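You operate a simulated robot arm through the tools that you are given. There is no shell and no other tool. Be economical: measure what you need, move in short steps, check, and stop when the job is done.

Carry out the task below with a simulated two-armed robot. There is one attempt and no reset: what you move stays moved.

TASK
On the top of the dispatch bench, fold the cloth in half.

It is judged by the outcome, as a careful person would: the job done as asked, and still so three seconds after it is handed in. It fails if anything else is knocked over, pushed out of place, dropped, spilled or broken. Flat cloth is picked up by pressing the open fingertips on it (5 to 10 N) and closing them slowly along it; thin cloth reads only 2 to 8 mm in the jaws.

THE ROBOT
Two 7-joint arms with two-finger grippers on one trunk, on a base that drives. Base frame: it is fixed to the floor where the robot stands at the start and does not move with it; the origin is under the middle of the robot, x ahead of it, y to its left, z up; the surface under the hand at the start is at about z = 86. Units: cm, rad, N and s.
The left shoulder is at the start at [6.4, 17.5, 112.7], the right one opposite. With the tool pointing down near the work surface each hand reaches from about 26 to 86 cm from the robot's upright axis, wherever it stands, measured 20 degrees to its own side. Places, roughly: top of the dispatch bench [60, -80, 90]. Payload 2.94 kg a hand.
The tool frame of a hand sits at the grasp point between the pads (the TCP): z along the fingers, y along the line on which they close. The tips reach 3 cm beyond it. Largest opening 13.8 cm; the body of the gripper starts 10.9 cm behind the TCP.
Orientation is told as [roll, pitch, yaw] about the base's x, y, z axes, in that order, counted from this pose: with the fingers straight down and closing along the base's y, the tool's x points along the base's -x, its y along +y and its z along -z.

THE INTERFACE
- The arms move only by the tool arm_command. It takes "left_targets", "right_targets" or both (then of equal length, played together; a hand with none holds still); each is one flat list of numbers, 7 for each row, row after row: the shift along the tool's x, y, z in cm, then the turn, a rotation vector about the tool's x, y, z in rad, then the closure, from 0 (fully open) to 1 (shut). In form: [x, y, z, wx, wy, wz, gripper, x, y, z, wx, wy, wz, gripper, ...]. A call has 1 to 8 rows; each row is the pose to reach, as a shift and turn from the pose commanded when the call began, along the tool's axes at that moment. Rows are played at 5 a second. More than 5 cm and 0.15 rad between two rows, or a gripper value outside its range, and nothing of the call is played. Where a pose cannot be reached the arm comes as near as it can. A force on the tool above 40 N (or 10 N above the force at the start of the call, whichever is more), or a blocked arm, ends the call early, and 0.2 s more pass. The fingers move at their own pace and stop on an object; they squeeze with about 29 N. The grip force told is the motor's: it shows also when the fingers shut on nothing. Time passes only in rows, and 0.2 s behind the last, so rows that repeat a pose let the fingers close. It gives the time, the measured TCP pose, the force on the tool (base axes), the opening and the grip force at its end, in the units of the frame above (readings bear some noise), with the torque about the TCP (base axes, N m) and any sound that the robot's microphone picked up.
- Cameras (640 x 400 px; columns grow to the right, rows downward): "scene" is now at [12.7, -1.51, 158.3]; the picture's right is [-0.36, -0.93, -0.00], its down [-0.82, 0.32, -0.47] and it looks along [0.44, -0.17, -0.88] (base axes); focal length 266 px, centre (320, 200). "left" rides on the left gripper at [7.1, -1.9, -14.6] in its tool frame; the picture's right is [0.26, 0.97, 0.00], its down [-0.85, 0.23, -0.48] and it looks along [-0.46, 0.12, 0.88] (tool axes); focal length 280 px, centre (320, 200). "right" rides on the right gripper at [7.1, 1.9, -14.6] in its tool frame; the picture's right is [-0.26, 0.96, 0.00], its down [-0.85, -0.23, -0.48] and it looks along [-0.46, -0.12, 0.88] (tool axes); focal length 280 px, centre (320, 200). There is no depth. A picture from a camera that has moved, and an enlarged one, comes with that camera's place and axes in the base frame and with its lens. The place of the scene camera against the robot may be out by one fixed shift of up to 1.8 cm in any direction.
- snapshot(camera): a new picture of that camera. The clock stands still meanwhile.
- slide_trunk(by): slides the trunk up (or, below 0, down) by that many cm; the arms and the scene camera ride with it, the base frame stays. It gives what a move gives, with no picture.
- steer(legs): drives the robot by 1 to 6 legs, each [ahead, turn to the left] in cm and rad, along the robot's own axes; the way and the turn of a leg run together, so that a leg with both is an arc; at most 150 cm and 3.142 rad a leg. The arms and the cameras ride along, it lands a little off, and it stops where it bumps. It gives what a move gives.
- turn_head(pan, tilt): turns the head with the scene camera to pan (to the left, within 2.094 rad either way) and tilt (down, from -0.506 to 1.204), counted from straight ahead of the robot. It gives what a move gives.
- zoom(camera, box): a new picture of the part [left, top, right, bottom] of that camera's present view, enlarged. The clock stands still meanwhile.
- sign_off(): hands the job in; it is judged then, once.

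Go step by step. Nothing tells you exact positions but the pictures and the camera data: compare them with the known pose of the tool, close in by small moves and look again before you grip or let go. The budget is 120 turns and 92 pictures, counting those below and the enlarged ones. Unless the task says otherwise, let go and move clear before handing in.

The tools are called by a JSON object that holds its "api" and its "payload". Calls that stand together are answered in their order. arm_command: Moves the arms, as the interface text tells. Its arguments: {"type":"object","properties":{"left_targets":{"type":"array","items":{"type":"number"}},"right_targets":{"type":"array","items":{"type":"number"}}},"required":[]} The other tools are called the same way: slide_trunk (by) slides the trunk up or down; steer (legs) drives the base; turn_head (pan, tilt) turns the head that bears the scene camera; snapshot (camera) takes a picture; zoom (camera, box) takes an enlarged picture of a part of a camera's view; sign_off () hands the job in.

At the start:

```text
time: 0.0
left_eef_pos: [51.0, 3.07, 108.49]
left_orientation: [0.0, 0.0, 0.001]
left_force: [-0.2, -0.1, 0.5]
left_ft_torque: [-0.03, -0.03, -0.02]
left_gripper_width: 13.81
left_grasp_force: 0.1
right_eef_pos: [36.74, -35.5, 109.16]
right_orientation: [0.0, 0.001, 0.0]
right_force: [0.6, -0.5, -0.6]
right_ft_torque: [0.01, -0.01, 0.0]
right_gripper_width: 13.8
right_grasp_force: 0.1
trunk travel left (down, up): [-30.0, 43.4]
robot x, y, heading: [0.26, 0.16, 0.005]
head pan, tilt: [-0.372, 1.082]
```

scene: 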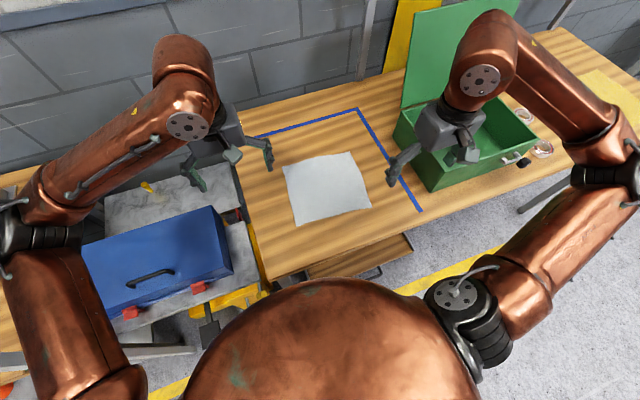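
right: 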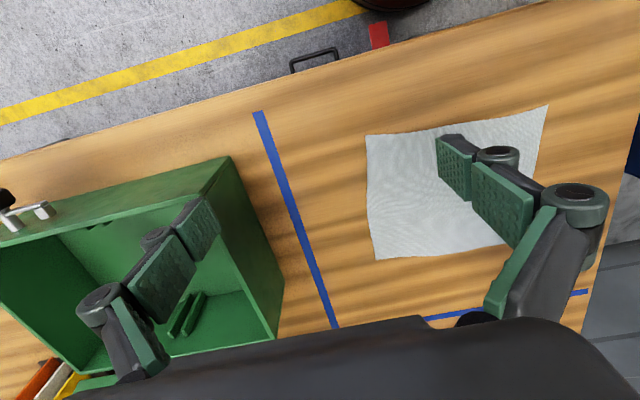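
left: 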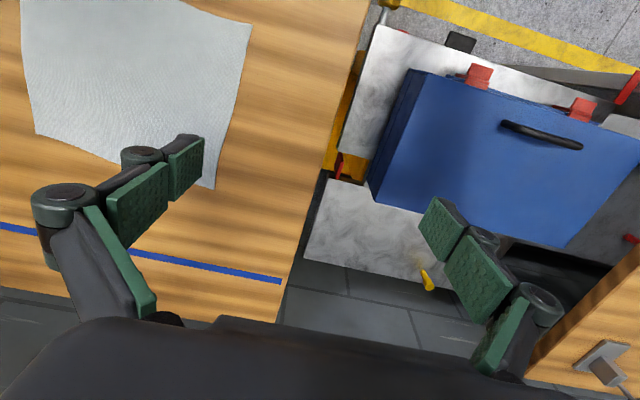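

The cloth lies on the wooden bench at about [52, -19, 86], which seems to be the same bench that runs right toward [60, -80]. I'll turn the head to check that this is the dispatch bench and that no other cloth is about.

{"api": "turn_head", "payload": {"pan": -0.9, "tilt": 0.7}}

{"api": "snapshot", "payload": {"camera": "scene"}}

{"api": "zoom", "payload": {"camera": "right", "box": [340, 80, 580, 280]}}

```text
time: 0.9
left_eef_pos: [51.0, 3.14, 108.45]
left_orientation: [0.001, 0.0, -0.001]
left_force: [0.6, 0.4, 1.0]
left_ft_torque: [0.02, 0.01, 0.04]
left_gripper_width: 13.83
left_grasp_force: 0.0
right_eef_pos: [36.75, -35.43, 109.28]
right_orientation: [0.0, -0.001, 0.0]
right_force: [0.2, -0.2, -0.1]
right_ft_torque: [-0.02, 0.01, 0.01]
right_gripper_width: 13.8
right_grasp_force: 0.1
trunk travel left (down, up): [-30.0, 43.4]
robot x, y, heading: [-0.34, -0.11, -0.003]
head pan, tilt: [-0.901, 0.7]
```

```text
88 pictures are left
camera scene: at [11.99, -5.82, 161.18], right [-0.78, -0.62, 0.0], down [-0.4, 0.51, -0.76], along [0.48, -0.6, -0.64], focal length 266 px, centre (320, 200)
```

scene: 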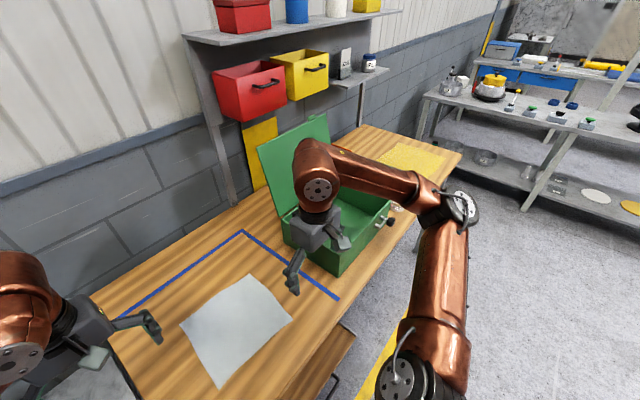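

```text
2.00 times, centred on (460, 180) of right
camera zoom: at [29.65, -33.53, 123.93], right [0.26, 0.96, 0.0], down [0.85, -0.23, 0.48], along [0.46, -0.12, -0.88], focal length 561 px, centre (40, 240)
```

zoom: 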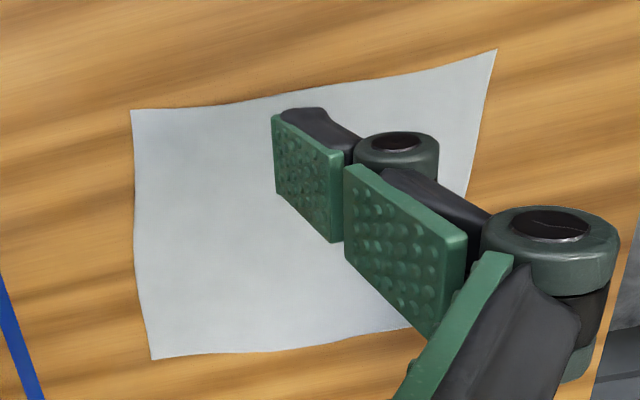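

This bench matches the dispatch bench and holds the only cloth. From the hand cameras its corners are about A(41,-30), B(43.5,-7), C(63.4,-32.7) and D(65.5,-9.5). I plan to pinch the far edge with both hands and fold it toward me, so I first back off 10 cm for arm room and point the head at the cloth.

{"api": "steer", "payload": {"legs": [[-10, 0]]}}

{"api": "turn_head", "payload": {"pan": -0.35, "tilt": 0.95}}

{"api": "snapshot", "payload": {"camera": "left"}}

{"api": "snapshot", "payload": {"camera": "scene"}}

```text
time: 2.1
left_eef_pos: [42.79, 3.18, 107.91]
left_orientation: [0.003, 0.02, 0.0]
left_force: [-1.1, -0.1, 0.0]
left_ft_torque: [-0.07, -0.13, 0.06]
left_gripper_width: 13.81
left_grasp_force: 0.2
right_eef_pos: [28.85, -35.23, 109.02]
right_orientation: [0.0, 0.017, 0.001]
right_force: [-0.9, 0.8, 0.1]
right_ft_torque: [-0.08, -0.1, -0.01]
right_gripper_width: 13.82
right_grasp_force: 0.0
trunk travel left (down, up): [-30.0, 43.4]
robot x, y, heading: [-9.99, 0.06, 0.001]
head pan, tilt: [-0.901, 0.7]
```

```text
time: 3.1
left_eef_pos: [39.81, 3.24, 108.89]
left_orientation: [0.001, -0.01, 0.0]
left_force: [0.4, -0.6, 0.0]
left_ft_torque: [-0.03, 0.02, 0.0]
left_gripper_width: 13.79
left_grasp_force: 0.0
right_eef_pos: [25.99, -35.0, 109.82]
right_orientation: [0.0, -0.011, 0.002]
right_force: [0.7, 0.2, -0.1]
right_ft_torque: [-0.03, 0.02, 0.02]
right_gripper_width: 13.79
right_grasp_force: 0.0
trunk travel left (down, up): [-30.0, 43.4]
robot x, y, heading: [-10.2, 0.04, 0.003]
head pan, tilt: [-0.351, 0.949]
```

```text
86 pictures are left
camera left: at [32.56, 1.22, 123.52], right [-0.26, 0.96, 0.0], down [0.84, 0.23, 0.48], along [0.47, 0.13, -0.87], focal length 280 px, centre (320, 200)
```

left: 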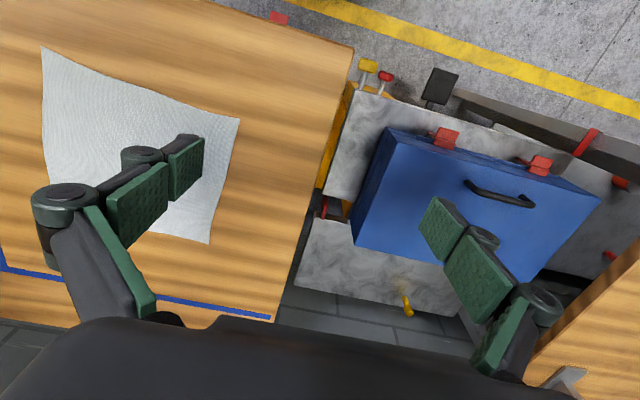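

```text
85 pictures are left
camera scene: at [5.47, -1.7, 159.19], right [-0.34, -0.94, 0.0], down [-0.77, 0.28, -0.57], along [0.54, -0.2, -0.82], focal length 266 px, centre (320, 200)
```

scene: 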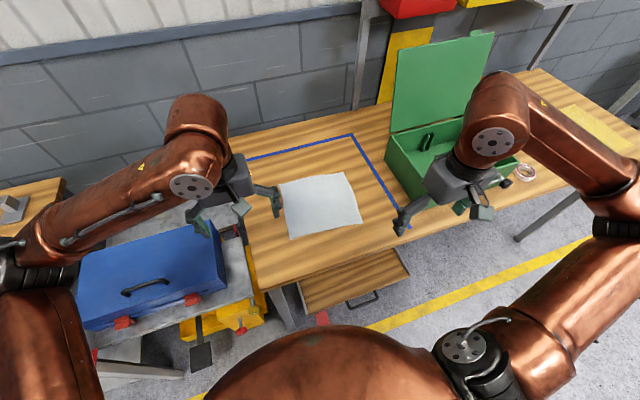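

Cloth corners agree from the new spot. Now both hands go toward the far corners at safe height, with the jaws narrowed to about 4 cm.

{"api": "arm_command", "payload": {"left_targets": [-3, -1.9, 1, 0, 0, 0.012, 0.3, -6, -3.8, 2, 0, 0, 0.025, 0.6, -9, -5.7, 3, 0, 0, 0.037, 0.71, -12, -7.6, 4, 0, 0, 0.05, 0.71, -15, -9.5, 5, 0, 0, 0.062, 0.71, -18, -11.4, 6, 0, 0, 0.075, 0.71, -21, -13.3, 7, 0, 0, 0.087, 0.71, -23, -15.2, 8, 0, 0, 0.1, 0.71], "right_targets": [-4.4, 0.6, 0.5, 0, 0, 0.012, 0.3, -8.8, 1.2, 1, 0, 0, 0.025, 0.6, -13.2, 1.8, 2, 0, 0, 0.037, 0.71, -17.6, 2.4, 3, 0, 0, 0.05, 0.71, -22, 3, 4, 0, 0, 0.062, 0.71, -26.4, 3.6, 5, 0, 0, 0.075, 0.71, -30.8, 4.2, 6, 0, 0, 0.087, 0.71, -35.2, 4.8, 7, 0, 0, 0.1, 0.71]}}

{"api": "snapshot", "payload": {"camera": "left"}}

{"api": "snapshot", "payload": {"camera": "right"}}

{"api": "snapshot", "payload": {"camera": "scene"}}

```text
time: 4.9
left_eef_pos: [62.34, -12.05, 101.17]
left_orientation: [0.007, -0.014, -0.099]
left_force: [0.9, -0.2, 0.2]
left_ft_torque: [0.01, 0.02, 0.0]
left_gripper_width: 3.96
left_grasp_force: 0.0
left hand out of reach, approached as far as the arm can: row 8
right_eef_pos: [60.99, -30.72, 103.08]
right_orientation: [0.002, -0.013, -0.102]
right_force: [0.7, -1.1, 0.2]
right_ft_torque: [0.17, 0.06, 0.01]
right_gripper_width: 3.96
right_grasp_force: 0.0
trunk travel left (down, up): [-30.0, 43.4]
robot x, y, heading: [-9.75, -0.18, 0.002]
head pan, tilt: [-0.351, 0.949]
```

```text
84 pictures are left
camera left: at [54.89, -13.19, 115.64], right [-0.16, 0.99, 0.0], down [0.86, 0.14, 0.49], along [0.48, 0.08, -0.87], focal length 280 px, centre (320, 200)
```

left: 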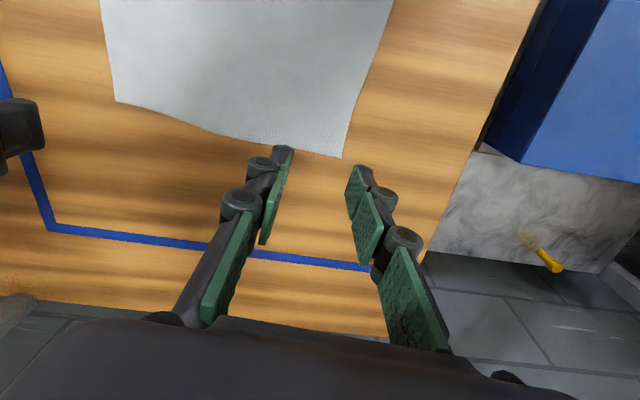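

```text
83 pictures are left
camera right: at [53.88, -28.13, 117.57], right [0.36, 0.93, 0.01], down [0.81, -0.32, 0.49], along [0.46, -0.17, -0.87], focal length 280 px, centre (320, 200)
```

right: 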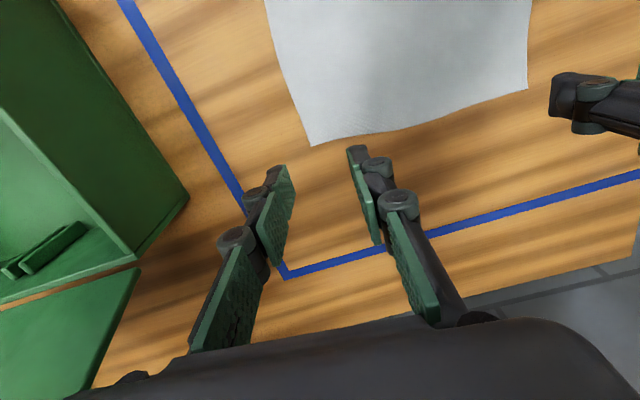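

```text
82 pictures are left
camera scene: at [3.72, -2.07, 159.2], right [-0.34, -0.94, 0.0], down [-0.76, 0.28, -0.58], along [0.55, -0.2, -0.81], focal length 266 px, centre (320, 200)
```

scene: 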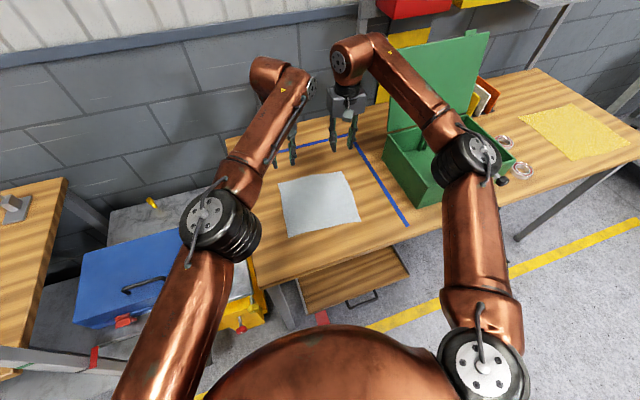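

The hands are over the far edge, but the left arm is at its reach limit, so I'll drive 5 cm forward. There is also a yellow sheet farther along the bench, and I want to know whether it is another cloth before I touch this one.

{"api": "zoom", "payload": {"camera": "scene", "box": [480, 60, 640, 200]}}

{"api": "steer", "payload": {"legs": [[5, 0]]}}

```text
2.86 times, centred on (560, 130) of scene
camera zoom: at [3.72, -2.07, 159.2], right [-0.34, -0.94, 0.0], down [-0.76, 0.28, -0.58], along [0.55, -0.2, -0.81], focal length 760 px, centre (-366, 400)
```

zoom: 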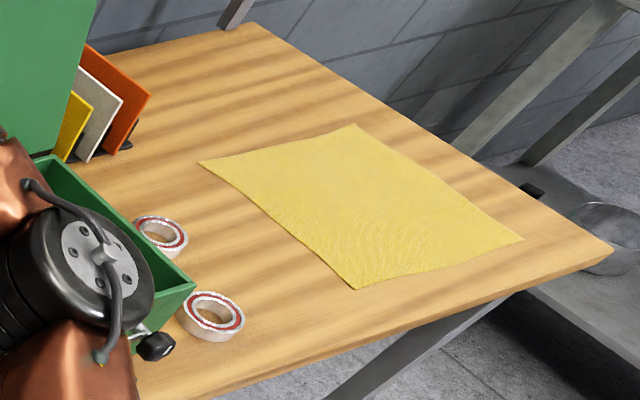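

```text
time: 6.3
left_eef_pos: [69.27, -25.78, 103.09]
left_orientation: [0.015, -0.016, -0.338]
left_force: [-8.9, 11.8, -11.9]
left_ft_torque: [-0.91, -0.86, 0.35]
left_gripper_width: 4.0
left_grasp_force: 0.1
right_eef_pos: [65.16, -35.81, 104.97]
right_orientation: [0.17, 0.139, -0.406]
right_force: [-0.4, 0.0, -2.3]
right_ft_torque: [0.04, -0.1, -0.03]
right_gripper_width: 4.04
right_grasp_force: 0.4
trunk travel left (down, up): [-30.0, 43.4]
robot x, y, heading: [-4.55, 0.02, 0.022]
head pan, tilt: [-0.351, 0.949]
stopped in leg 1: the robot was blocked; the commanded pose is now the measured one
```

There is a second, yellow cloth on this bench, nearer [60, -120], which makes "the cloth" unclear. The drive was also blocked and shoved the hands, so I look before anything else.

{"api": "snapshot", "payload": {"camera": "scene"}}

{"api": "snapshot", "payload": {"camera": "right"}}

{"api": "snapshot", "payload": {"camera": "left"}}

```text
80 pictures are left
camera scene: at [28.56, -0.63, 158.25], right [-0.32, -0.95, 0.04], down [-0.84, 0.26, -0.48], along [0.45, -0.19, -0.87], focal length 266 px, centre (320, 200)
```

scene: 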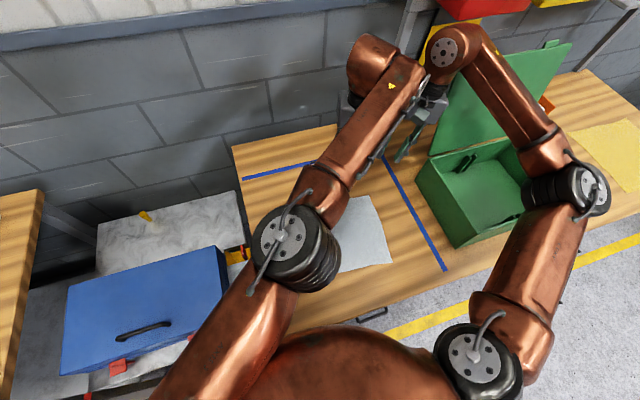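

```text
79 pictures are left
camera right: at [60.29, -34.36, 120.62], right [0.63, 0.76, 0.13], down [0.71, -0.64, 0.31], along [0.31, -0.11, -0.94], focal length 280 px, centre (320, 200)
```

right: 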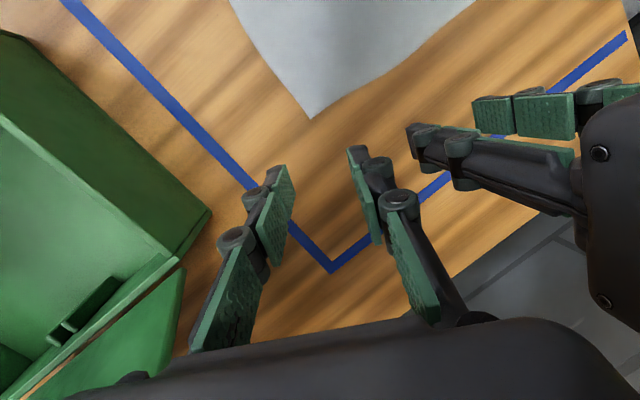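

```text
78 pictures are left
camera left: at [61.55, -25.38, 117.51], right [0.07, 1.0, 0.01], down [0.87, -0.07, 0.49], along [0.49, -0.03, -0.87], focal length 280 px, centre (320, 200)
```

left: 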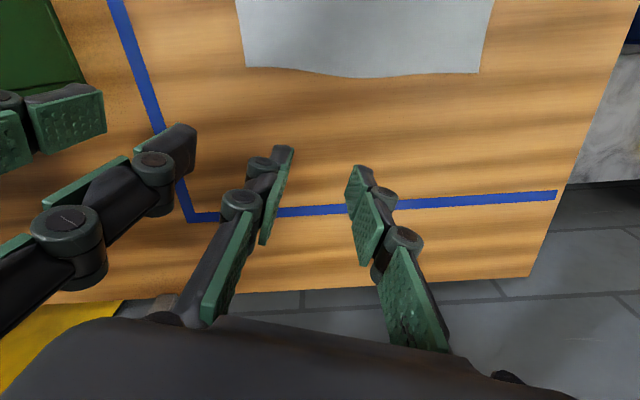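

The left hand was pressed by something, probably the wall or the other hand, and it was pushed right while the robot lurched. I'll hold for a moment to read the settled state.

{"api": "arm_command", "payload": {"left_targets": [0, 0, 0, 0, 0, 0, 0.71], "right_targets": [0, 0, 0, 0, 0, 0, 0.71]}}

{"api": "snapshot", "payload": {"camera": "scene"}}

```text
time: 6.6
left_eef_pos: [59.76, -34.72, 105.35]
left_orientation: [-0.071, -0.111, -0.658]
left_force: [5.1, 58.4, -3.0]
left_ft_torque: [-5.98, 0.85, -1.24]
left_gripper_width: 3.36
left_grasp_force: 0.1
right_eef_pos: [56.11, -38.73, 109.97]
right_orientation: [0.27, 0.098, -0.562]
right_force: [-0.6, -55.9, 0.9]
right_ft_torque: [2.93, -0.2, -0.7]
right_gripper_width: 1.57
right_grasp_force: 0.1
trunk travel left (down, up): [-30.0, 43.4]
robot x, y, heading: [-5.07, -0.08, -0.006]
head pan, tilt: [-0.351, 0.949]
stopped in row 1 (right hand): the arm was blocked; the commanded pose is now the measured one
```

```text
77 pictures are left
camera scene: at [22.91, -2.24, 158.83], right [-0.34, -0.94, 0.03], down [-0.81, 0.28, -0.51], along [0.47, -0.2, -0.86], focal length 266 px, centre (320, 200)
```

scene: 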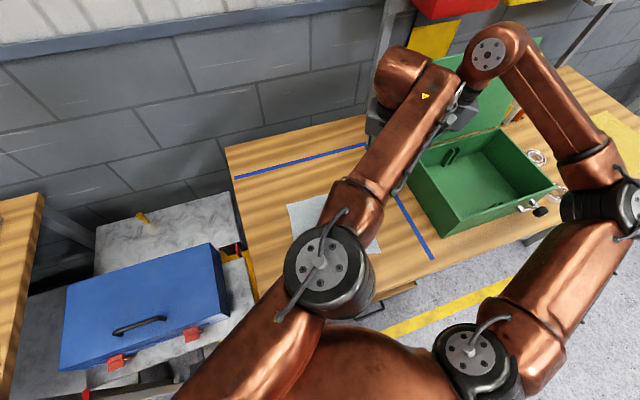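

The two hands have run into each other. I draw the left hand back to the left and slightly up while the right one holds.

{"api": "arm_command", "payload": {"left_targets": [1.2, 1.6, -0.5, 0, 0, -0.05, 0.71, 3, 4, -1, 0, 0, -0.15, 0.71, 5.5, 7, -1, 0, 0, -0.28, 0.71, 7.8, 10, -1, 0, 0, -0.4, 0.71, 10, 13, -1, 0, 0, -0.5, 0.71, 12, 15.5, -1, 0, 0, -0.55, 0.71]}}

{"api": "snapshot", "payload": {"camera": "scene"}}

{"api": "snapshot", "payload": {"camera": "right"}}

```text
time: 6.9
left_eef_pos: [52.24, -36.58, 113.42]
left_orientation: [0.033, -0.254, -0.867]
left_force: [104.7, 223.6, -74.8]
left_ft_torque: [-32.29, 10.94, -8.48]
left_gripper_width: 3.47
left_grasp_force: 0.0
left hand out of reach, approached as far as the arm can: row 1
right_eef_pos: [46.27, -38.33, 116.87]
right_orientation: [0.365, 0.017, -0.63]
right_force: [-101.7, -236.6, 70.8]
right_ft_torque: [26.79, -11.13, -3.21]
right_gripper_width: 1.8
right_grasp_force: 0.1
trunk travel left (down, up): [-30.0, 43.4]
robot x, y, heading: [-4.97, 0.45, -0.009]
head pan, tilt: [-0.351, 0.949]
stopped in row 1 (right hand): the force on the tool passed its limit at 77 N (the readings are from after the stop); the commanded pose is now the measured one
```

```text
76 pictures are left
camera scene: at [14.23, -1.47, 159.24], right [-0.35, -0.94, 0.01], down [-0.78, 0.28, -0.55], along [0.52, -0.2, -0.83], focal length 266 px, centre (320, 200)
```

scene: 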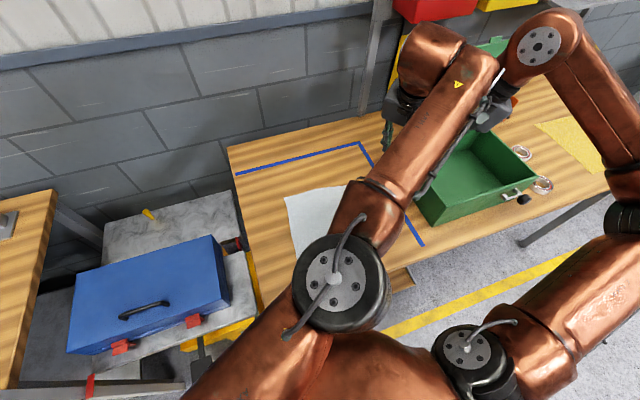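

```text
75 pictures are left
camera right: at [38.63, -37.08, 131.34], right [0.75, 0.57, 0.34], down [0.46, -0.81, 0.35], along [0.48, -0.1, -0.87], focal length 280 px, centre (320, 200)
```

right: 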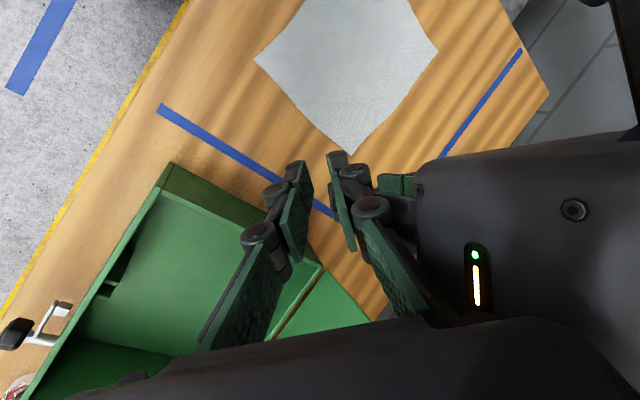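

The hands are still pressing on each other while the body recoils, so I move both apart: left to the left, right a little to the right above the box.

{"api": "arm_command", "payload": {"left_targets": [3.9, 2.2, 0, 0, 0, -0.05, 0.71, 7.8, 4.4, 0, 0, 0, -0.15, 0.71, 11.7, 6.6, 0, 0, 0, -0.28, 0.71, 15.6, 8.8, 0, 0, 0, -0.4, 0.71, 19.5, 11, 0, 0, 0, -0.5, 0.71, 23.4, 13.2, 0, 0, 0, -0.6, 0.71], "right_targets": [-0.6, -1.9, 0, 0, 0, 0, 0.71, -0.9, -2.9, 0, 0, 0, 0, 0.71, -0.9, -2.9, 0, 0, 0, 0, 0.71, -0.9, -2.9, 0, 0, 0, 0, 0.71, -0.9, -2.9, 0, 0, 0, 0, 0.71, -0.9, -2.9, 0, 0, 0, 0, 0.71]}}

{"api": "snapshot", "payload": {"camera": "scene"}}

```text
time: 7.1
left_eef_pos: [43.76, -37.35, 122.42]
left_orientation: [0.221, -0.393, -0.95]
left_force: [100.5, 15.0, 69.3]
left_ft_torque: [-4.05, 15.79, 1.08]
left_gripper_width: 4.06
left_grasp_force: 0.4
left hand out of reach, approached as far as the arm can: row 1
right_eef_pos: [34.09, -38.45, 119.07]
right_orientation: [0.298, -0.001, -0.608]
right_force: [-131.1, -40.7, -94.2]
right_ft_torque: [6.2, -14.56, -2.42]
right_gripper_width: 4.05
right_grasp_force: 0.2
trunk travel left (down, up): [-30.0, 43.4]
robot x, y, heading: [-4.93, 0.35, -0.012]
head pan, tilt: [-0.351, 0.949]
stopped in row 1 (left hand): the force on the tool passed its limit at 289 N (the readings are from after the stop); the commanded pose is now the measured one
```

```text
74 pictures are left
camera scene: at [3.74, -1.06, 160.06], right [-0.35, -0.94, -0.01], down [-0.74, 0.28, -0.6], along [0.57, -0.21, -0.8], focal length 266 px, centre (320, 200)
```

scene: 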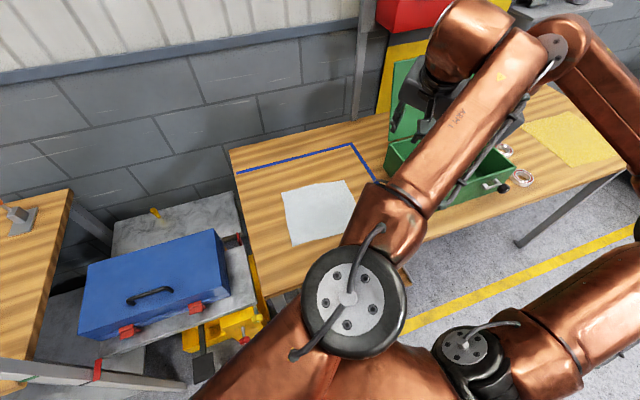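

The body is still rocking, and the left wrist is leaning on the right hand. I'll command small separating steps, right hand back and left hand up and forward, to let it settle.

{"api": "arm_command", "payload": {"left_targets": [0, 0, -1, 0, 0, 0, 0.71, 0, 0, -2, 0, 0, 0, 0.71, 0, 0, -2, 0, 0, 0, 0.71], "right_targets": [1, -1, 1, 0, 0, 0, 0.71, 2, -2, 2, 0, 0, 0, 0.71, 2, -2, 2, 0, 0, 0, 0.71]}}

{"api": "snapshot", "payload": {"camera": "scene"}}

{"api": "snapshot", "payload": {"camera": "left"}}

```text
time: 7.5
left_eef_pos: [52.48, -36.43, 111.29]
left_orientation: [-0.039, -0.237, -0.835]
left_force: [2.4, 3.0, -3.9]
left_ft_torque: [-0.45, 0.29, -0.14]
left_gripper_width: 3.93
left_grasp_force: 0.0
left hand out of reach, approached as far as the arm can: row 1
right_eef_pos: [46.11, -38.53, 113.88]
right_orientation: [0.353, 0.037, -0.624]
right_force: [2.3, 2.3, -4.7]
right_ft_torque: [-0.05, 0.17, 0.08]
right_gripper_width: 3.94
right_grasp_force: 0.1
trunk travel left (down, up): [-30.0, 43.4]
robot x, y, heading: [-5.13, 0.47, -0.005]
head pan, tilt: [-0.351, 0.949]
stopped in row 1 (left hand): the arm was blocked; the commanded pose is now the measured one
```

```text
73 pictures are left
camera scene: at [12.36, -1.7, 158.88], right [-0.35, -0.94, 0.01], down [-0.78, 0.28, -0.56], along [0.52, -0.2, -0.83], focal length 266 px, centre (320, 200)
```

scene: 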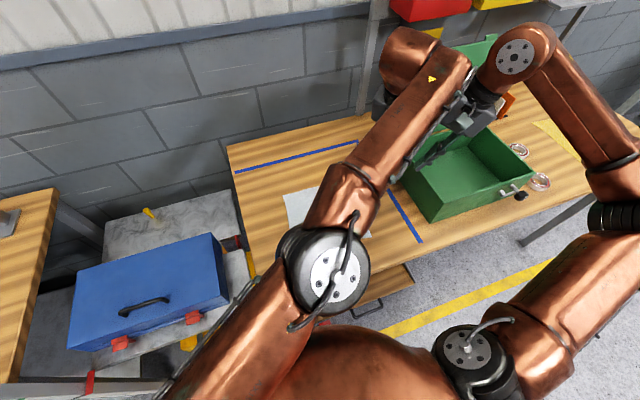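

```text
72 pictures are left
camera left: at [44.54, -29.68, 123.87], right [0.55, 0.83, -0.1], down [0.66, -0.36, 0.65], along [0.51, -0.42, -0.75], focal length 280 px, centre (320, 200)
```

left: 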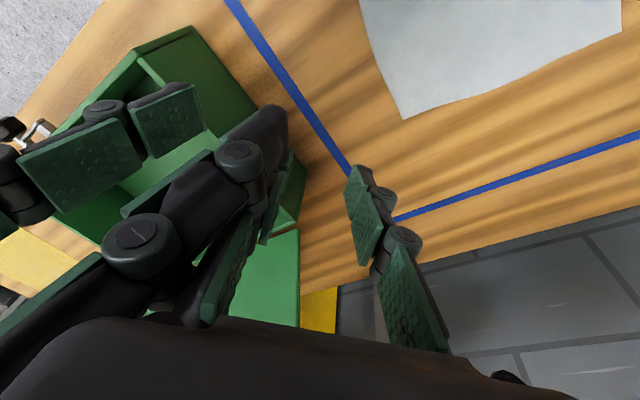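

The contact force is gone and the box and cloth look undisturbed. I'll bring the left hand out to the left gently.

{"api": "arm_command", "payload": {"left_targets": [0.5, 0.5, 0, 0, 0, 0, 0.71, 1.5, 1.4, 0, 0, 0, 0, 0.71, 3, 2.7, 0, 0, 0, -0.05, 0.71, 5, 4.5, 0, 0, 0, -0.1, 0.71, 7, 6.3, 0, 0, 0, -0.2, 0.71, 9, 8.1, 0, 0, 0, -0.3, 0.71, 11, 10, 0, 0, 0, -0.4, 0.71, 13, 12, 0, 0, 0, -0.5, 0.71]}}

{"api": "snapshot", "payload": {"camera": "scene"}}

```text
time: 7.8
left_eef_pos: [61.19, -31.0, 115.2]
left_orientation: [0.117, -0.077, -0.93]
left_force: [129.5, 276.3, -49.3]
left_ft_torque: [-36.8, 15.31, -4.45]
left_gripper_width: 4.0
left_grasp_force: 0.1
left hand out of reach, approached as far as the arm can: row 1
right_eef_pos: [54.78, -35.13, 117.13]
right_orientation: [0.358, -0.006, -0.54]
right_force: [-124.0, -272.2, 50.6]
right_ft_torque: [33.31, -15.59, -7.92]
right_gripper_width: 3.98
right_grasp_force: 0.0
trunk travel left (down, up): [-30.0, 43.4]
robot x, y, heading: [-4.47, 0.65, -0.002]
head pan, tilt: [-0.351, 0.949]
stopped in row 1 (left hand): the force on the tool passed its limit at 135 N (the readings are from after the stop); the commanded pose is now the measured one
```

```text
71 pictures are left
camera scene: at [29.05, -1.17, 158.22], right [-0.34, -0.94, 0.05], down [-0.83, 0.28, -0.48], along [0.44, -0.2, -0.88], focal length 266 px, centre (320, 200)
```

scene: 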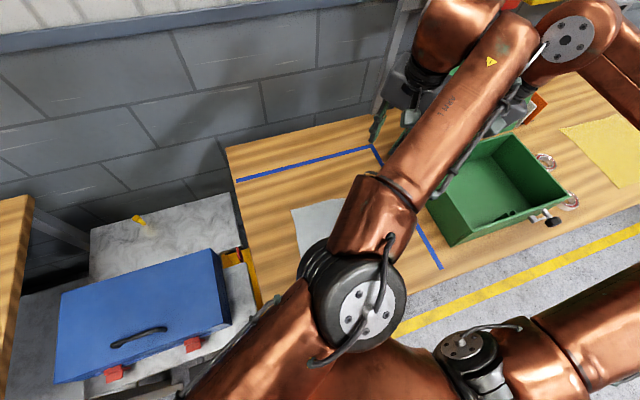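

The right hand is pressing on the right side of the left wrist, so pulling the right hand away to the right and back should free both. The left one holds.

{"api": "arm_command", "payload": {"right_targets": [0.5, -2, -0.7, 0, 0, 0, 0.71, 1, -4, -1.4, 0, 0, 0, 0.71, 1.5, -6, -2.1, 0, 0, 0, 0.71, 2, -8, -2.8, 0, 0, 0, 0.71, 3, -10, -3.5, 0, 0, 0, 0.71, 4, -10, -3.5, 0, 0, 0, 0.71, 5, -10, -3.5, 0, 0, 0, 0.71]}}

{"api": "snapshot", "payload": {"camera": "scene"}}

```text
time: 8.2
left_eef_pos: [55.79, -32.4, 115.61]
left_orientation: [0.129, -0.038, -0.97]
left_force: [9.2, 8.3, 9.5]
left_ft_torque: [-0.9, 1.05, 0.15]
left_gripper_width: 4.03
left_grasp_force: 0.2
right_eef_pos: [47.53, -32.79, 114.62]
right_orientation: [0.457, -0.002, -0.464]
right_force: [1.0, 0.3, -4.3]
right_ft_torque: [0.29, 0.04, 0.06]
right_gripper_width: 4.0
right_grasp_force: 0.1
trunk travel left (down, up): [-30.0, 43.4]
robot x, y, heading: [-4.29, 0.35, -0.0]
head pan, tilt: [-0.351, 0.949]
stopped in row 1 (right hand): the arm was blocked; the commanded pose is now the measured one
```

```text
70 pictures are left
camera scene: at [25.96, -1.63, 158.63], right [-0.34, -0.94, 0.03], down [-0.82, 0.28, -0.5], along [0.46, -0.2, -0.87], focal length 266 px, centre (320, 200)
```

scene: 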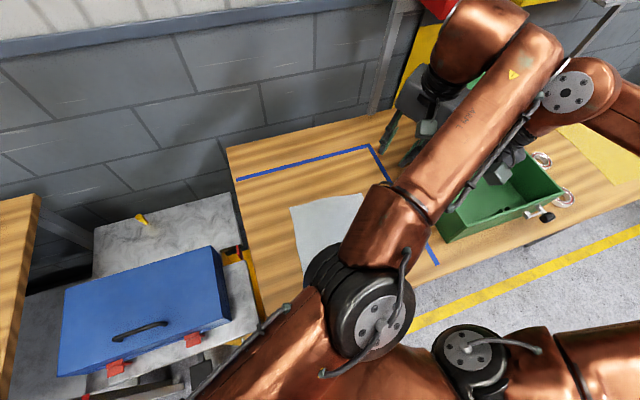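

Contact is light now, but the body is leaning and rocking, and that alone trips the arm check. I'll let time pass with a small head turn, leaving the arms alone.

{"api": "turn_head", "payload": {"pan": -0.4, "tilt": 1.0}}

{"api": "snapshot", "payload": {"camera": "scene"}}

```text
time: 8.8
left_eef_pos: [43.14, -33.68, 117.1]
left_orientation: [0.101, -0.177, -0.908]
left_force: [12.4, 10.2, 2.4]
left_ft_torque: [-0.95, 1.29, -0.26]
left_gripper_width: 4.02
left_grasp_force: 0.0
right_eef_pos: [33.98, -35.87, 117.07]
right_orientation: [0.406, -0.043, -0.531]
right_force: [-2.8, -2.3, 1.5]
right_ft_torque: [0.12, -0.19, -0.04]
right_gripper_width: 4.0
right_grasp_force: 0.0
trunk travel left (down, up): [-30.0, 43.4]
robot x, y, heading: [-5.16, 0.25, 0.005]
head pan, tilt: [-0.4, 1.0]
```

```text
69 pictures are left
camera scene: at [2.48, -1.71, 159.75], right [-0.39, -0.92, -0.02], down [-0.76, 0.33, -0.57], along [0.53, -0.21, -0.82], focal length 266 px, centre (320, 200)
```

scene: 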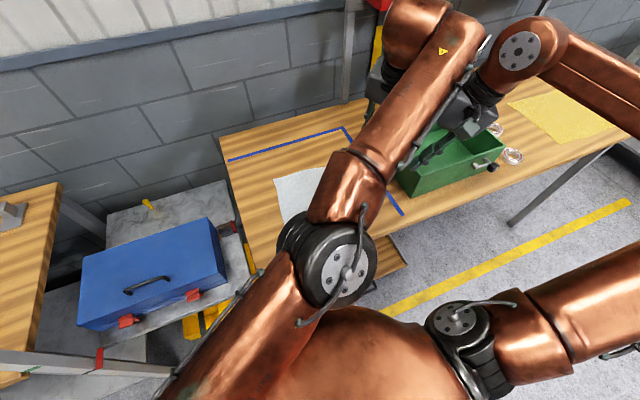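

Still swaying, now backward, but the hands press on each other only lightly. I'll wait a bit more the same way.

{"api": "turn_head", "payload": {"pan": -0.6, "tilt": 0.8}}

{"api": "turn_head", "payload": {"pan": -0.4, "tilt": 1.0}}

{"api": "turn_head", "payload": {"pan": -0.6, "tilt": 0.8}}

{"api": "snapshot", "payload": {"camera": "scene"}}

```text
time: 9.5
left_eef_pos: [54.99, -32.02, 114.49]
left_orientation: [0.061, 0.006, -1.031]
left_force: [152.8, 16.7, 0.5]
left_ft_torque: [-2.2, 18.87, 2.15]
left_gripper_width: 3.99
left_grasp_force: 0.0
right_eef_pos: [47.46, -31.98, 114.6]
right_orientation: [0.45, 0.013, -0.436]
right_force: [-149.8, -18.0, -2.3]
right_ft_torque: [2.22, -18.52, -3.4]
right_gripper_width: 4.0
right_grasp_force: 0.1
trunk travel left (down, up): [-30.0, 43.4]
robot x, y, heading: [-5.09, 0.34, 0.003]
head pan, tilt: [-0.6, 0.799]
```

```text
time: 10.2
left_eef_pos: [40.49, -34.58, 118.39]
left_orientation: [0.113, -0.184, -0.933]
left_force: [-9.8, -11.2, -8.1]
left_ft_torque: [1.08, -1.16, 0.33]
left_gripper_width: 4.0
left_grasp_force: 0.2
right_eef_pos: [31.94, -35.82, 118.19]
right_orientation: [0.415, -0.063, -0.537]
right_force: [-1.4, -1.3, 3.3]
right_ft_torque: [-0.12, 0.02, -0.02]
right_gripper_width: 3.99
right_grasp_force: 0.0
trunk travel left (down, up): [-30.0, 43.4]
robot x, y, heading: [-5.05, 0.62, 0.0]
head pan, tilt: [-0.4, 1.0]
```

```text
time: 11.0
left_eef_pos: [52.84, -31.68, 115.76]
left_orientation: [0.09, -0.01, -1.009]
left_force: [116.0, 10.0, 18.4]
left_ft_torque: [-1.58, 14.91, 1.95]
left_gripper_width: 3.96
left_grasp_force: 0.0
right_eef_pos: [45.14, -31.95, 115.33]
right_orientation: [0.457, -0.006, -0.44]
right_force: [-112.9, -9.6, -20.0]
right_ft_torque: [1.45, -13.61, -2.39]
right_gripper_width: 4.0
right_grasp_force: 0.0
trunk travel left (down, up): [-30.0, 43.4]
robot x, y, heading: [-4.91, 0.38, 0.009]
head pan, tilt: [-0.6, 0.799]
```

```text
68 pictures are left
camera scene: at [23.58, -3.0, 159.89], right [-0.56, -0.83, 0.05], down [-0.66, 0.4, -0.64], along [0.51, -0.39, -0.77], focal length 266 px, centre (320, 200)
```

scene: 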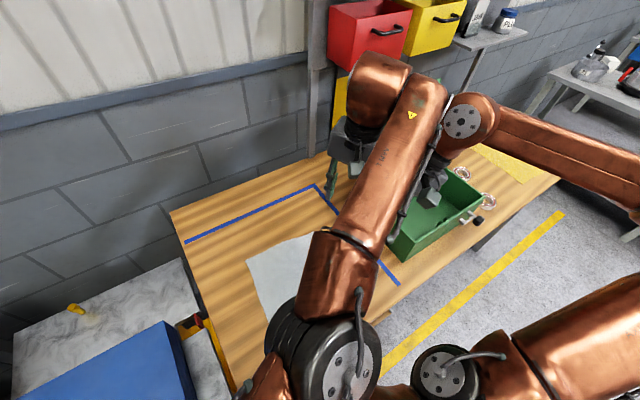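

The contact is now along x, with the left hand in front of the right. I'll try a decisive separation in larger steps: right hand back and right, left hand forward and left.

{"api": "arm_command", "payload": {"left_targets": [2.8, 3.0, 0, 0, 0, -0.1, 0.71, 5.6, 6, 0, 0, 0, -0.2, 0.71, 8.4, 9, 0, 0, 0, -0.3, 0.71, 11.2, 10, 0, 0, 0, -0.4, 0.71], "right_targets": [3, -3.4, -1, 0, 0, 0, 0.71, 6, -6.8, -2, 0, 0, 0, 0.71, 8, -9, -3, 0, 0, 0, 0.71, 8, -9, -3, 0, 0, 0, 0.71]}}

{"api": "snapshot", "payload": {"camera": "scene"}}

```text
time: 11.2
left_eef_pos: [45.78, -30.82, 121.78]
left_orientation: [0.19, 0.066, -1.117]
left_force: [-1.5, 0.0, 4.0]
left_ft_torque: [-0.09, -0.21, -0.04]
left_gripper_width: 4.0
left_grasp_force: 0.1
left hand out of reach, approached as far as the arm can: row 1
right_eef_pos: [38.26, -29.05, 116.73]
right_orientation: [0.555, -0.023, -0.36]
right_force: [2.5, 2.1, -2.7]
right_ft_torque: [0.03, 0.23, 0.18]
right_gripper_width: 3.95
right_grasp_force: 0.1
trunk travel left (down, up): [-30.0, 43.4]
robot x, y, heading: [-4.82, 0.38, 0.01]
head pan, tilt: [-0.6, 0.799]
stopped in row 1 (left hand): the force on the tool passed its limit at 162 N (the readings are from after the stop); the commanded pose is now the measured one
```

```text
67 pictures are left
camera scene: at [21.79, -3.19, 159.99], right [-0.56, -0.83, 0.05], down [-0.65, 0.4, -0.65], along [0.52, -0.39, -0.76], focal length 266 px, centre (320, 200)
```

scene: 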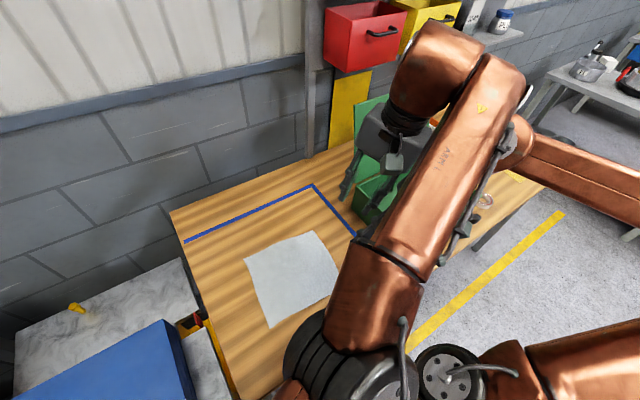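

No contact at this moment. I'll move only the right hand, straight back and right at constant height.

{"api": "arm_command", "payload": {"right_targets": [1.2, -1.5, -0.9, 0, 0, 0, 0.71, 3, -4, -2.4, 0, 0, 0, 0.71, 5, -6.5, -4, 0, 0, 0, 0.71, 7, -9, -5.6, 0, 0, 0, 0.71, 8, -11, -7, 0, 0, 0, 0.71, 8, -12, -7.5, 0, 0, 0, 0.71]}}

{"api": "snapshot", "payload": {"camera": "scene"}}

```text
time: 11.6
left_eef_pos: [30.54, -32.33, 128.16]
left_orientation: [0.356, -0.017, -1.165]
left_force: [-5.1, -1.0, -3.3]
left_ft_torque: [0.13, -0.7, -0.03]
left_gripper_width: 3.99
left_grasp_force: 0.1
right_eef_pos: [22.24, -28.37, 118.18]
right_orientation: [0.624, -0.108, -0.311]
right_force: [-1.7, -0.3, -0.8]
right_ft_torque: [0.04, -0.29, -0.19]
right_gripper_width: 3.99
right_grasp_force: 0.0
trunk travel left (down, up): [-30.0, 43.4]
robot x, y, heading: [-5.16, 0.7, 0.005]
head pan, tilt: [-0.6, 0.799]
stopped in row 1 (left hand): the arm was blocked; the commanded pose is now the measured one
```

```text
66 pictures are left
camera scene: at [7.16, -3.54, 160.4], right [-0.56, -0.83, -0.01], down [-0.59, 0.4, -0.7], along [0.58, -0.39, -0.71], focal length 266 px, centre (320, 200)
```

scene: 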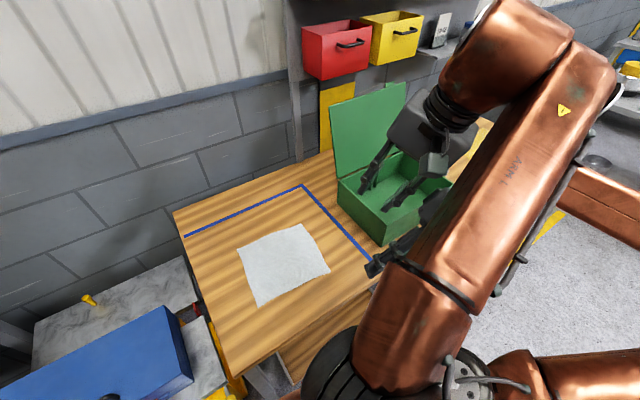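

The hands are now apart with no force between them. I'll wait so that the rocking can die out.

{"api": "turn_head", "payload": {"pan": -0.4, "tilt": 1.0}}

{"api": "turn_head", "payload": {"pan": -0.5, "tilt": 0.9}}

{"api": "turn_head", "payload": {"pan": -0.4, "tilt": 1.0}}

{"api": "turn_head", "payload": {"pan": -0.5, "tilt": 0.9}}

{"api": "snapshot", "payload": {"camera": "scene"}}

```text
time: 12.3
left_eef_pos: [44.92, -31.77, 123.77]
left_orientation: [0.215, 0.037, -1.132]
left_force: [1.6, 1.9, 3.5]
left_ft_torque: [-0.2, 0.28, -0.04]
left_gripper_width: 3.99
left_grasp_force: 0.0
right_eef_pos: [34.77, -28.39, 116.5]
right_orientation: [0.583, -0.017, -0.321]
right_force: [-1.9, 3.4, 2.1]
right_ft_torque: [-0.32, -0.26, -0.18]
right_gripper_width: 3.98
right_grasp_force: 0.0
trunk travel left (down, up): [-30.0, 43.4]
robot x, y, heading: [-4.59, 0.51, 0.006]
head pan, tilt: [-0.4, 1.0]
```

```text
time: 13.0
left_eef_pos: [30.93, -32.41, 128.38]
left_orientation: [0.359, -0.019, -1.172]
left_force: [-2.7, 1.2, -1.0]
left_ft_torque: [-0.09, -0.35, -0.07]
left_gripper_width: 4.0
left_grasp_force: 0.0
right_eef_pos: [22.63, -27.93, 117.43]
right_orientation: [0.624, -0.079, -0.297]
right_force: [2.5, -3.4, -3.1]
right_ft_torque: [0.33, 0.12, 0.18]
right_gripper_width: 4.01
right_grasp_force: 0.0
trunk travel left (down, up): [-30.0, 43.4]
robot x, y, heading: [-5.0, 0.47, 0.014]
head pan, tilt: [-0.499, 0.901]
```

```text
time: 13.6
left_eef_pos: [44.35, -31.34, 123.46]
left_orientation: [0.231, 0.041, -1.115]
left_force: [-9.6, -5.7, -8.9]
left_ft_torque: [1.13, -1.5, 0.05]
left_gripper_width: 4.0
left_grasp_force: 0.0
right_eef_pos: [34.81, -29.69, 116.66]
right_orientation: [0.562, -0.031, -0.358]
right_force: [-1.5, 1.5, 0.3]
right_ft_torque: [-0.1, -0.15, -0.08]
right_gripper_width: 3.97
right_grasp_force: 0.1
trunk travel left (down, up): [-30.0, 43.4]
robot x, y, heading: [-4.27, 0.51, 0.015]
head pan, tilt: [-0.4, 1.0]
```

```text
time: 14.3
left_eef_pos: [32.96, -32.44, 128.24]
left_orientation: [0.345, -0.013, -1.184]
left_force: [-0.1, -0.4, 1.9]
left_ft_torque: [-0.08, 0.03, -0.04]
left_gripper_width: 4.01
left_grasp_force: 0.0
right_eef_pos: [23.93, -27.32, 116.42]
right_orientation: [0.624, -0.03, -0.267]
right_force: [3.9, -1.8, -1.3]
right_ft_torque: [0.32, 0.29, 0.23]
right_gripper_width: 4.01
right_grasp_force: 0.0
trunk travel left (down, up): [-30.0, 43.4]
robot x, y, heading: [-4.95, 0.44, 0.009]
head pan, tilt: [-0.499, 0.901]
```

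```text
65 pictures are left
camera scene: at [11.26, -2.25, 159.53], right [-0.47, -0.88, 0.01], down [-0.7, 0.37, -0.61], along [0.53, -0.29, -0.79], focal length 266 px, centre (320, 200)
```

scene: 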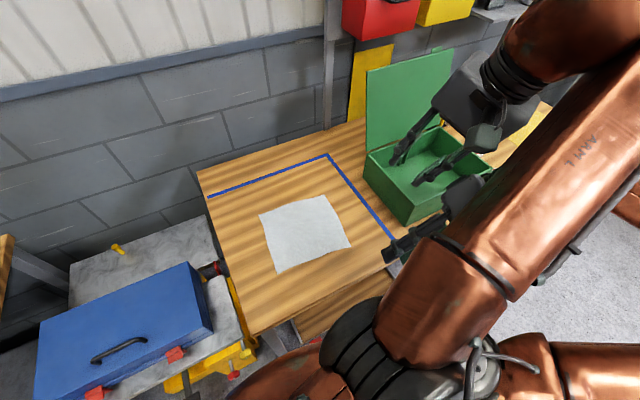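

The rocking is decaying slowly with no contact. Long head sweeps will pass more time per call.

{"api": "turn_head", "payload": {"pan": 2.0, "tilt": 0.3}}

{"api": "turn_head", "payload": {"pan": -0.4, "tilt": 1.0}}

```text
time: 16.6
left_eef_pos: [43.65, -32.36, 125.89]
left_orientation: [0.264, 0.014, -1.17]
left_force: [1.4, 5.9, 21.3]
left_ft_torque: [-0.84, 0.22, -0.12]
left_gripper_width: 3.99
left_grasp_force: 0.0
right_eef_pos: [32.96, -26.67, 115.05]
right_orientation: [0.609, 0.061, -0.246]
right_force: [3.4, 2.2, -4.6]
right_ft_torque: [0.18, 0.41, 0.32]
right_gripper_width: 4.01
right_grasp_force: 0.0
trunk travel left (down, up): [-30.0, 43.4]
robot x, y, heading: [-4.58, 0.36, 0.006]
head pan, tilt: [2.0, 0.3]
```

```text
time: 18.8
left_eef_pos: [36.02, -30.7, 125.28]
left_orientation: [0.265, -0.015, -1.113]
left_force: [0.7, 0.0, 0.3]
left_ft_torque: [-0.01, 0.07, 0.03]
left_gripper_width: 3.99
left_grasp_force: 0.1
right_eef_pos: [27.35, -29.76, 118.41]
right_orientation: [0.579, -0.11, -0.371]
right_force: [-1.2, 0.1, 0.5]
right_ft_torque: [-0.11, -0.07, -0.1]
right_gripper_width: 4.03
right_grasp_force: 0.1
trunk travel left (down, up): [-30.0, 43.4]
robot x, y, heading: [-5.21, 0.34, 0.009]
head pan, tilt: [-0.4, 1.0]
```

{"api": "turn_head", "payload": {"pan": 2.0, "tilt": 0.3}}

{"api": "turn_head", "payload": {"pan": -0.4, "tilt": 1.0}}

{"api": "snapshot", "payload": {"camera": "scene"}}

{"api": "snapshot", "payload": {"camera": "left"}}

```text
time: 21.0
left_eef_pos: [34.19, -32.48, 128.04]
left_orientation: [0.336, -0.012, -1.187]
left_force: [1.4, 0.1, 0.1]
left_ft_torque: [-0.11, 0.16, 0.02]
left_gripper_width: 4.0
left_grasp_force: 0.1
right_eef_pos: [25.13, -27.0, 116.21]
right_orientation: [0.624, -0.016, -0.262]
right_force: [3.1, -2.4, -1.7]
right_ft_torque: [0.22, 0.25, 0.23]
right_gripper_width: 3.99
right_grasp_force: 0.1
trunk travel left (down, up): [-30.0, 43.4]
robot x, y, heading: [-4.61, 0.72, 0.01]
head pan, tilt: [2.0, 0.3]
```

```text
time: 23.2
left_eef_pos: [43.04, -31.97, 125.24]
left_orientation: [0.25, 0.017, -1.137]
left_force: [-3.9, -2.1, -5.1]
left_ft_torque: [0.38, -0.39, 0.07]
left_gripper_width: 3.99
left_grasp_force: 0.0
right_eef_pos: [32.38, -27.19, 115.61]
right_orientation: [0.61, 0.034, -0.263]
right_force: [-1.2, 0.5, -3.0]
right_ft_torque: [0.16, -0.09, -0.05]
right_gripper_width: 3.99
right_grasp_force: 0.1
trunk travel left (down, up): [-30.0, 43.4]
robot x, y, heading: [-4.67, 0.27, 0.009]
head pan, tilt: [-0.4, 1.0]
```

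```text
64 pictures are left
camera scene: at [22.37, -1.15, 158.44], right [-0.38, -0.93, 0.03], down [-0.82, 0.32, -0.47], along [0.42, -0.21, -0.88], focal length 266 px, centre (320, 200)
```

scene: 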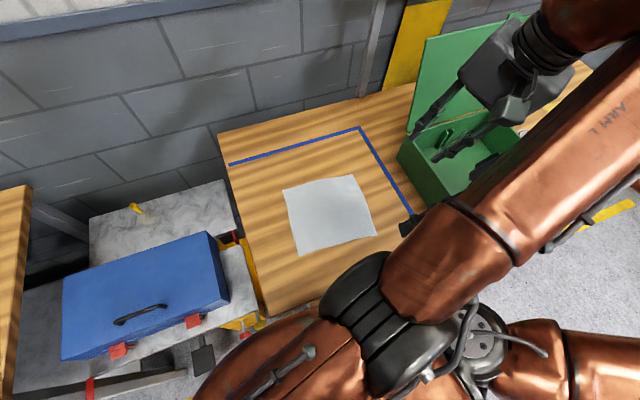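

```text
63 pictures are left
camera left: at [35.23, -28.04, 139.06], right [0.74, 0.63, 0.24], down [0.46, -0.73, 0.5], along [0.49, -0.26, -0.83], focal length 280 px, centre (320, 200)
```

left: 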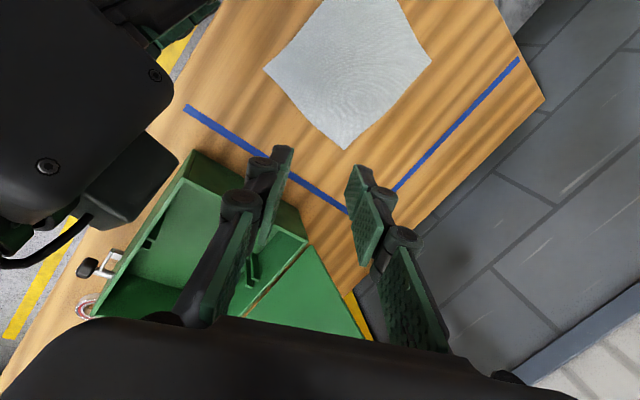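

Contact-free now. I'll try the left hand alone, slowly toward +y without any rotation, and see if it obeys.

{"api": "arm_command", "payload": {"left_targets": [0.9, 0.4, 0, 0, 0, 0, 0.71, 2.3, 1.0, 0, 0, 0, 0, 0.71, 4.0, 1.9, 0, 0, 0, 0, 0.71, 6.3, 3, 0, 0, 0, 0, 0.71, 8.6, 4.1, 0, 0, 0, 0, 0.71, 11, 5.2, 0, 0, 0, 0, 0.71, 13.5, 6.3, 0, 0, 0, 0, 0.71, 16, 7.4, 0, 0, 0, 0, 0.71]}}

```text
time: 23.5
left_eef_pos: [34.47, -33.54, 127.99]
left_orientation: [0.306, -0.037, -1.141]
left_force: [1.7, -0.5, -0.1]
left_ft_torque: [0.03, 0.15, 0.01]
left_gripper_width: 4.01
left_grasp_force: 0.2
left hand out of reach, approached as far as the arm can: row 1
right_eef_pos: [19.0, -22.72, 114.47]
right_orientation: [0.711, 0.091, 0.031]
right_force: [3.4, -0.6, -2.2]
right_ft_torque: [0.1, 0.27, 0.23]
right_gripper_width: 3.99
right_grasp_force: 0.0
trunk travel left (down, up): [-30.0, 43.4]
robot x, y, heading: [-5.14, 0.39, 0.006]
head pan, tilt: [-0.4, 1.0]
stopped in row 1 (left hand): the arm was blocked; the commanded pose is now the measured one
```

The swaying body still trips the check. I'll wait longer with several pan-only sweeps.

{"api": "turn_head", "payload": {"pan": 2.09, "tilt": 1.0}}

{"api": "turn_head", "payload": {"pan": -2.09, "tilt": 1.0}}

{"api": "turn_head", "payload": {"pan": 2.09, "tilt": 1.0}}

{"api": "turn_head", "payload": {"pan": -2.09, "tilt": 1.0}}

{"api": "turn_head", "payload": {"pan": -0.4, "tilt": 1.0}}

{"api": "turn_head", "payload": {"pan": -0.35, "tilt": 1.0}}

```text
time: 25.8
left_eef_pos: [27.63, -33.15, 129.62]
left_orientation: [0.381, -0.054, -1.158]
left_force: [-4.0, -0.7, 1.1]
left_ft_torque: [0.07, -0.54, -0.04]
left_gripper_width: 3.98
left_grasp_force: 0.1
right_eef_pos: [17.48, -25.43, 116.7]
right_orientation: [0.655, -0.039, -0.164]
right_force: [-0.3, -0.7, -0.9]
right_ft_torque: [0.11, -0.16, -0.14]
right_gripper_width: 3.99
right_grasp_force: 0.1
trunk travel left (down, up): [-30.0, 43.4]
robot x, y, heading: [-4.92, 0.72, 0.007]
head pan, tilt: [2.089, 1.0]
```

```text
time: 29.1
left_eef_pos: [31.14, -32.7, 128.05]
left_orientation: [0.342, -0.034, -1.146]
left_force: [0.4, 0.0, 0.0]
left_ft_torque: [0.01, -0.02, 0.02]
left_gripper_width: 4.0
left_grasp_force: 0.0
right_eef_pos: [20.92, -26.36, 116.28]
right_orientation: [0.637, -0.027, -0.223]
right_force: [0.0, -1.3, 0.2]
right_ft_torque: [0.01, -0.01, -0.02]
right_gripper_width: 3.98
right_grasp_force: 0.1
trunk travel left (down, up): [-30.0, 43.4]
robot x, y, heading: [-4.99, 0.47, 0.011]
head pan, tilt: [-2.089, 1.0]
```

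```text
time: 32.5
left_eef_pos: [31.13, -32.59, 128.02]
left_orientation: [0.341, -0.034, -1.147]
left_force: [0.2, -0.3, -0.2]
left_ft_torque: [-0.01, 0.03, -0.01]
left_gripper_width: 3.97
left_grasp_force: 0.1
right_eef_pos: [20.93, -26.38, 116.28]
right_orientation: [0.635, -0.026, -0.222]
right_force: [-0.8, -0.7, 0.2]
right_ft_torque: [-0.01, 0.0, -0.02]
right_gripper_width: 4.04
right_grasp_force: 0.1
trunk travel left (down, up): [-30.0, 43.4]
robot x, y, heading: [-4.78, 0.79, 0.005]
head pan, tilt: [2.089, 1.0]
```

```text
time: 35.9
left_eef_pos: [31.09, -32.66, 127.97]
left_orientation: [0.342, -0.032, -1.143]
left_force: [-0.1, -0.6, -0.5]
left_ft_torque: [-0.01, -0.03, 0.0]
left_gripper_width: 4.02
left_grasp_force: 0.1
right_eef_pos: [20.98, -26.32, 116.27]
right_orientation: [0.636, -0.027, -0.222]
right_force: [-0.5, -0.9, 0.5]
right_ft_torque: [0.02, -0.01, -0.02]
right_gripper_width: 3.96
right_grasp_force: 0.0
trunk travel left (down, up): [-30.0, 43.4]
robot x, y, heading: [-4.82, 0.37, 0.005]
head pan, tilt: [-2.089, 1.0]
```

```text
time: 37.7
left_eef_pos: [31.09, -32.63, 128.1]
left_orientation: [0.343, -0.033, -1.146]
left_force: [0.0, 0.2, 0.1]
left_ft_torque: [0.01, 0.01, 0.04]
left_gripper_width: 3.99
left_grasp_force: 0.1
right_eef_pos: [21.0, -26.31, 116.17]
right_orientation: [0.635, -0.025, -0.222]
right_force: [-0.8, 0.5, -0.4]
right_ft_torque: [0.03, -0.04, 0.0]
right_gripper_width: 4.02
right_grasp_force: 0.2
trunk travel left (down, up): [-30.0, 43.4]
robot x, y, heading: [-4.62, 0.26, 0.008]
head pan, tilt: [-0.4, 1.0]
```

```text
time: 38.3
left_eef_pos: [31.1, -32.59, 128.06]
left_orientation: [0.341, -0.034, -1.144]
left_force: [0.4, 0.0, 0.1]
left_ft_torque: [0.05, 0.0, 0.02]
left_gripper_width: 3.99
left_grasp_force: 0.0
right_eef_pos: [20.94, -26.4, 116.39]
right_orientation: [0.636, -0.026, -0.222]
right_force: [0.5, 0.2, -0.1]
right_ft_torque: [-0.01, 0.0, 0.03]
right_gripper_width: 4.01
right_grasp_force: 0.0
trunk travel left (down, up): [-30.0, 43.4]
robot x, y, heading: [-5.03, 0.31, 0.004]
head pan, tilt: [-0.351, 1.0]
```

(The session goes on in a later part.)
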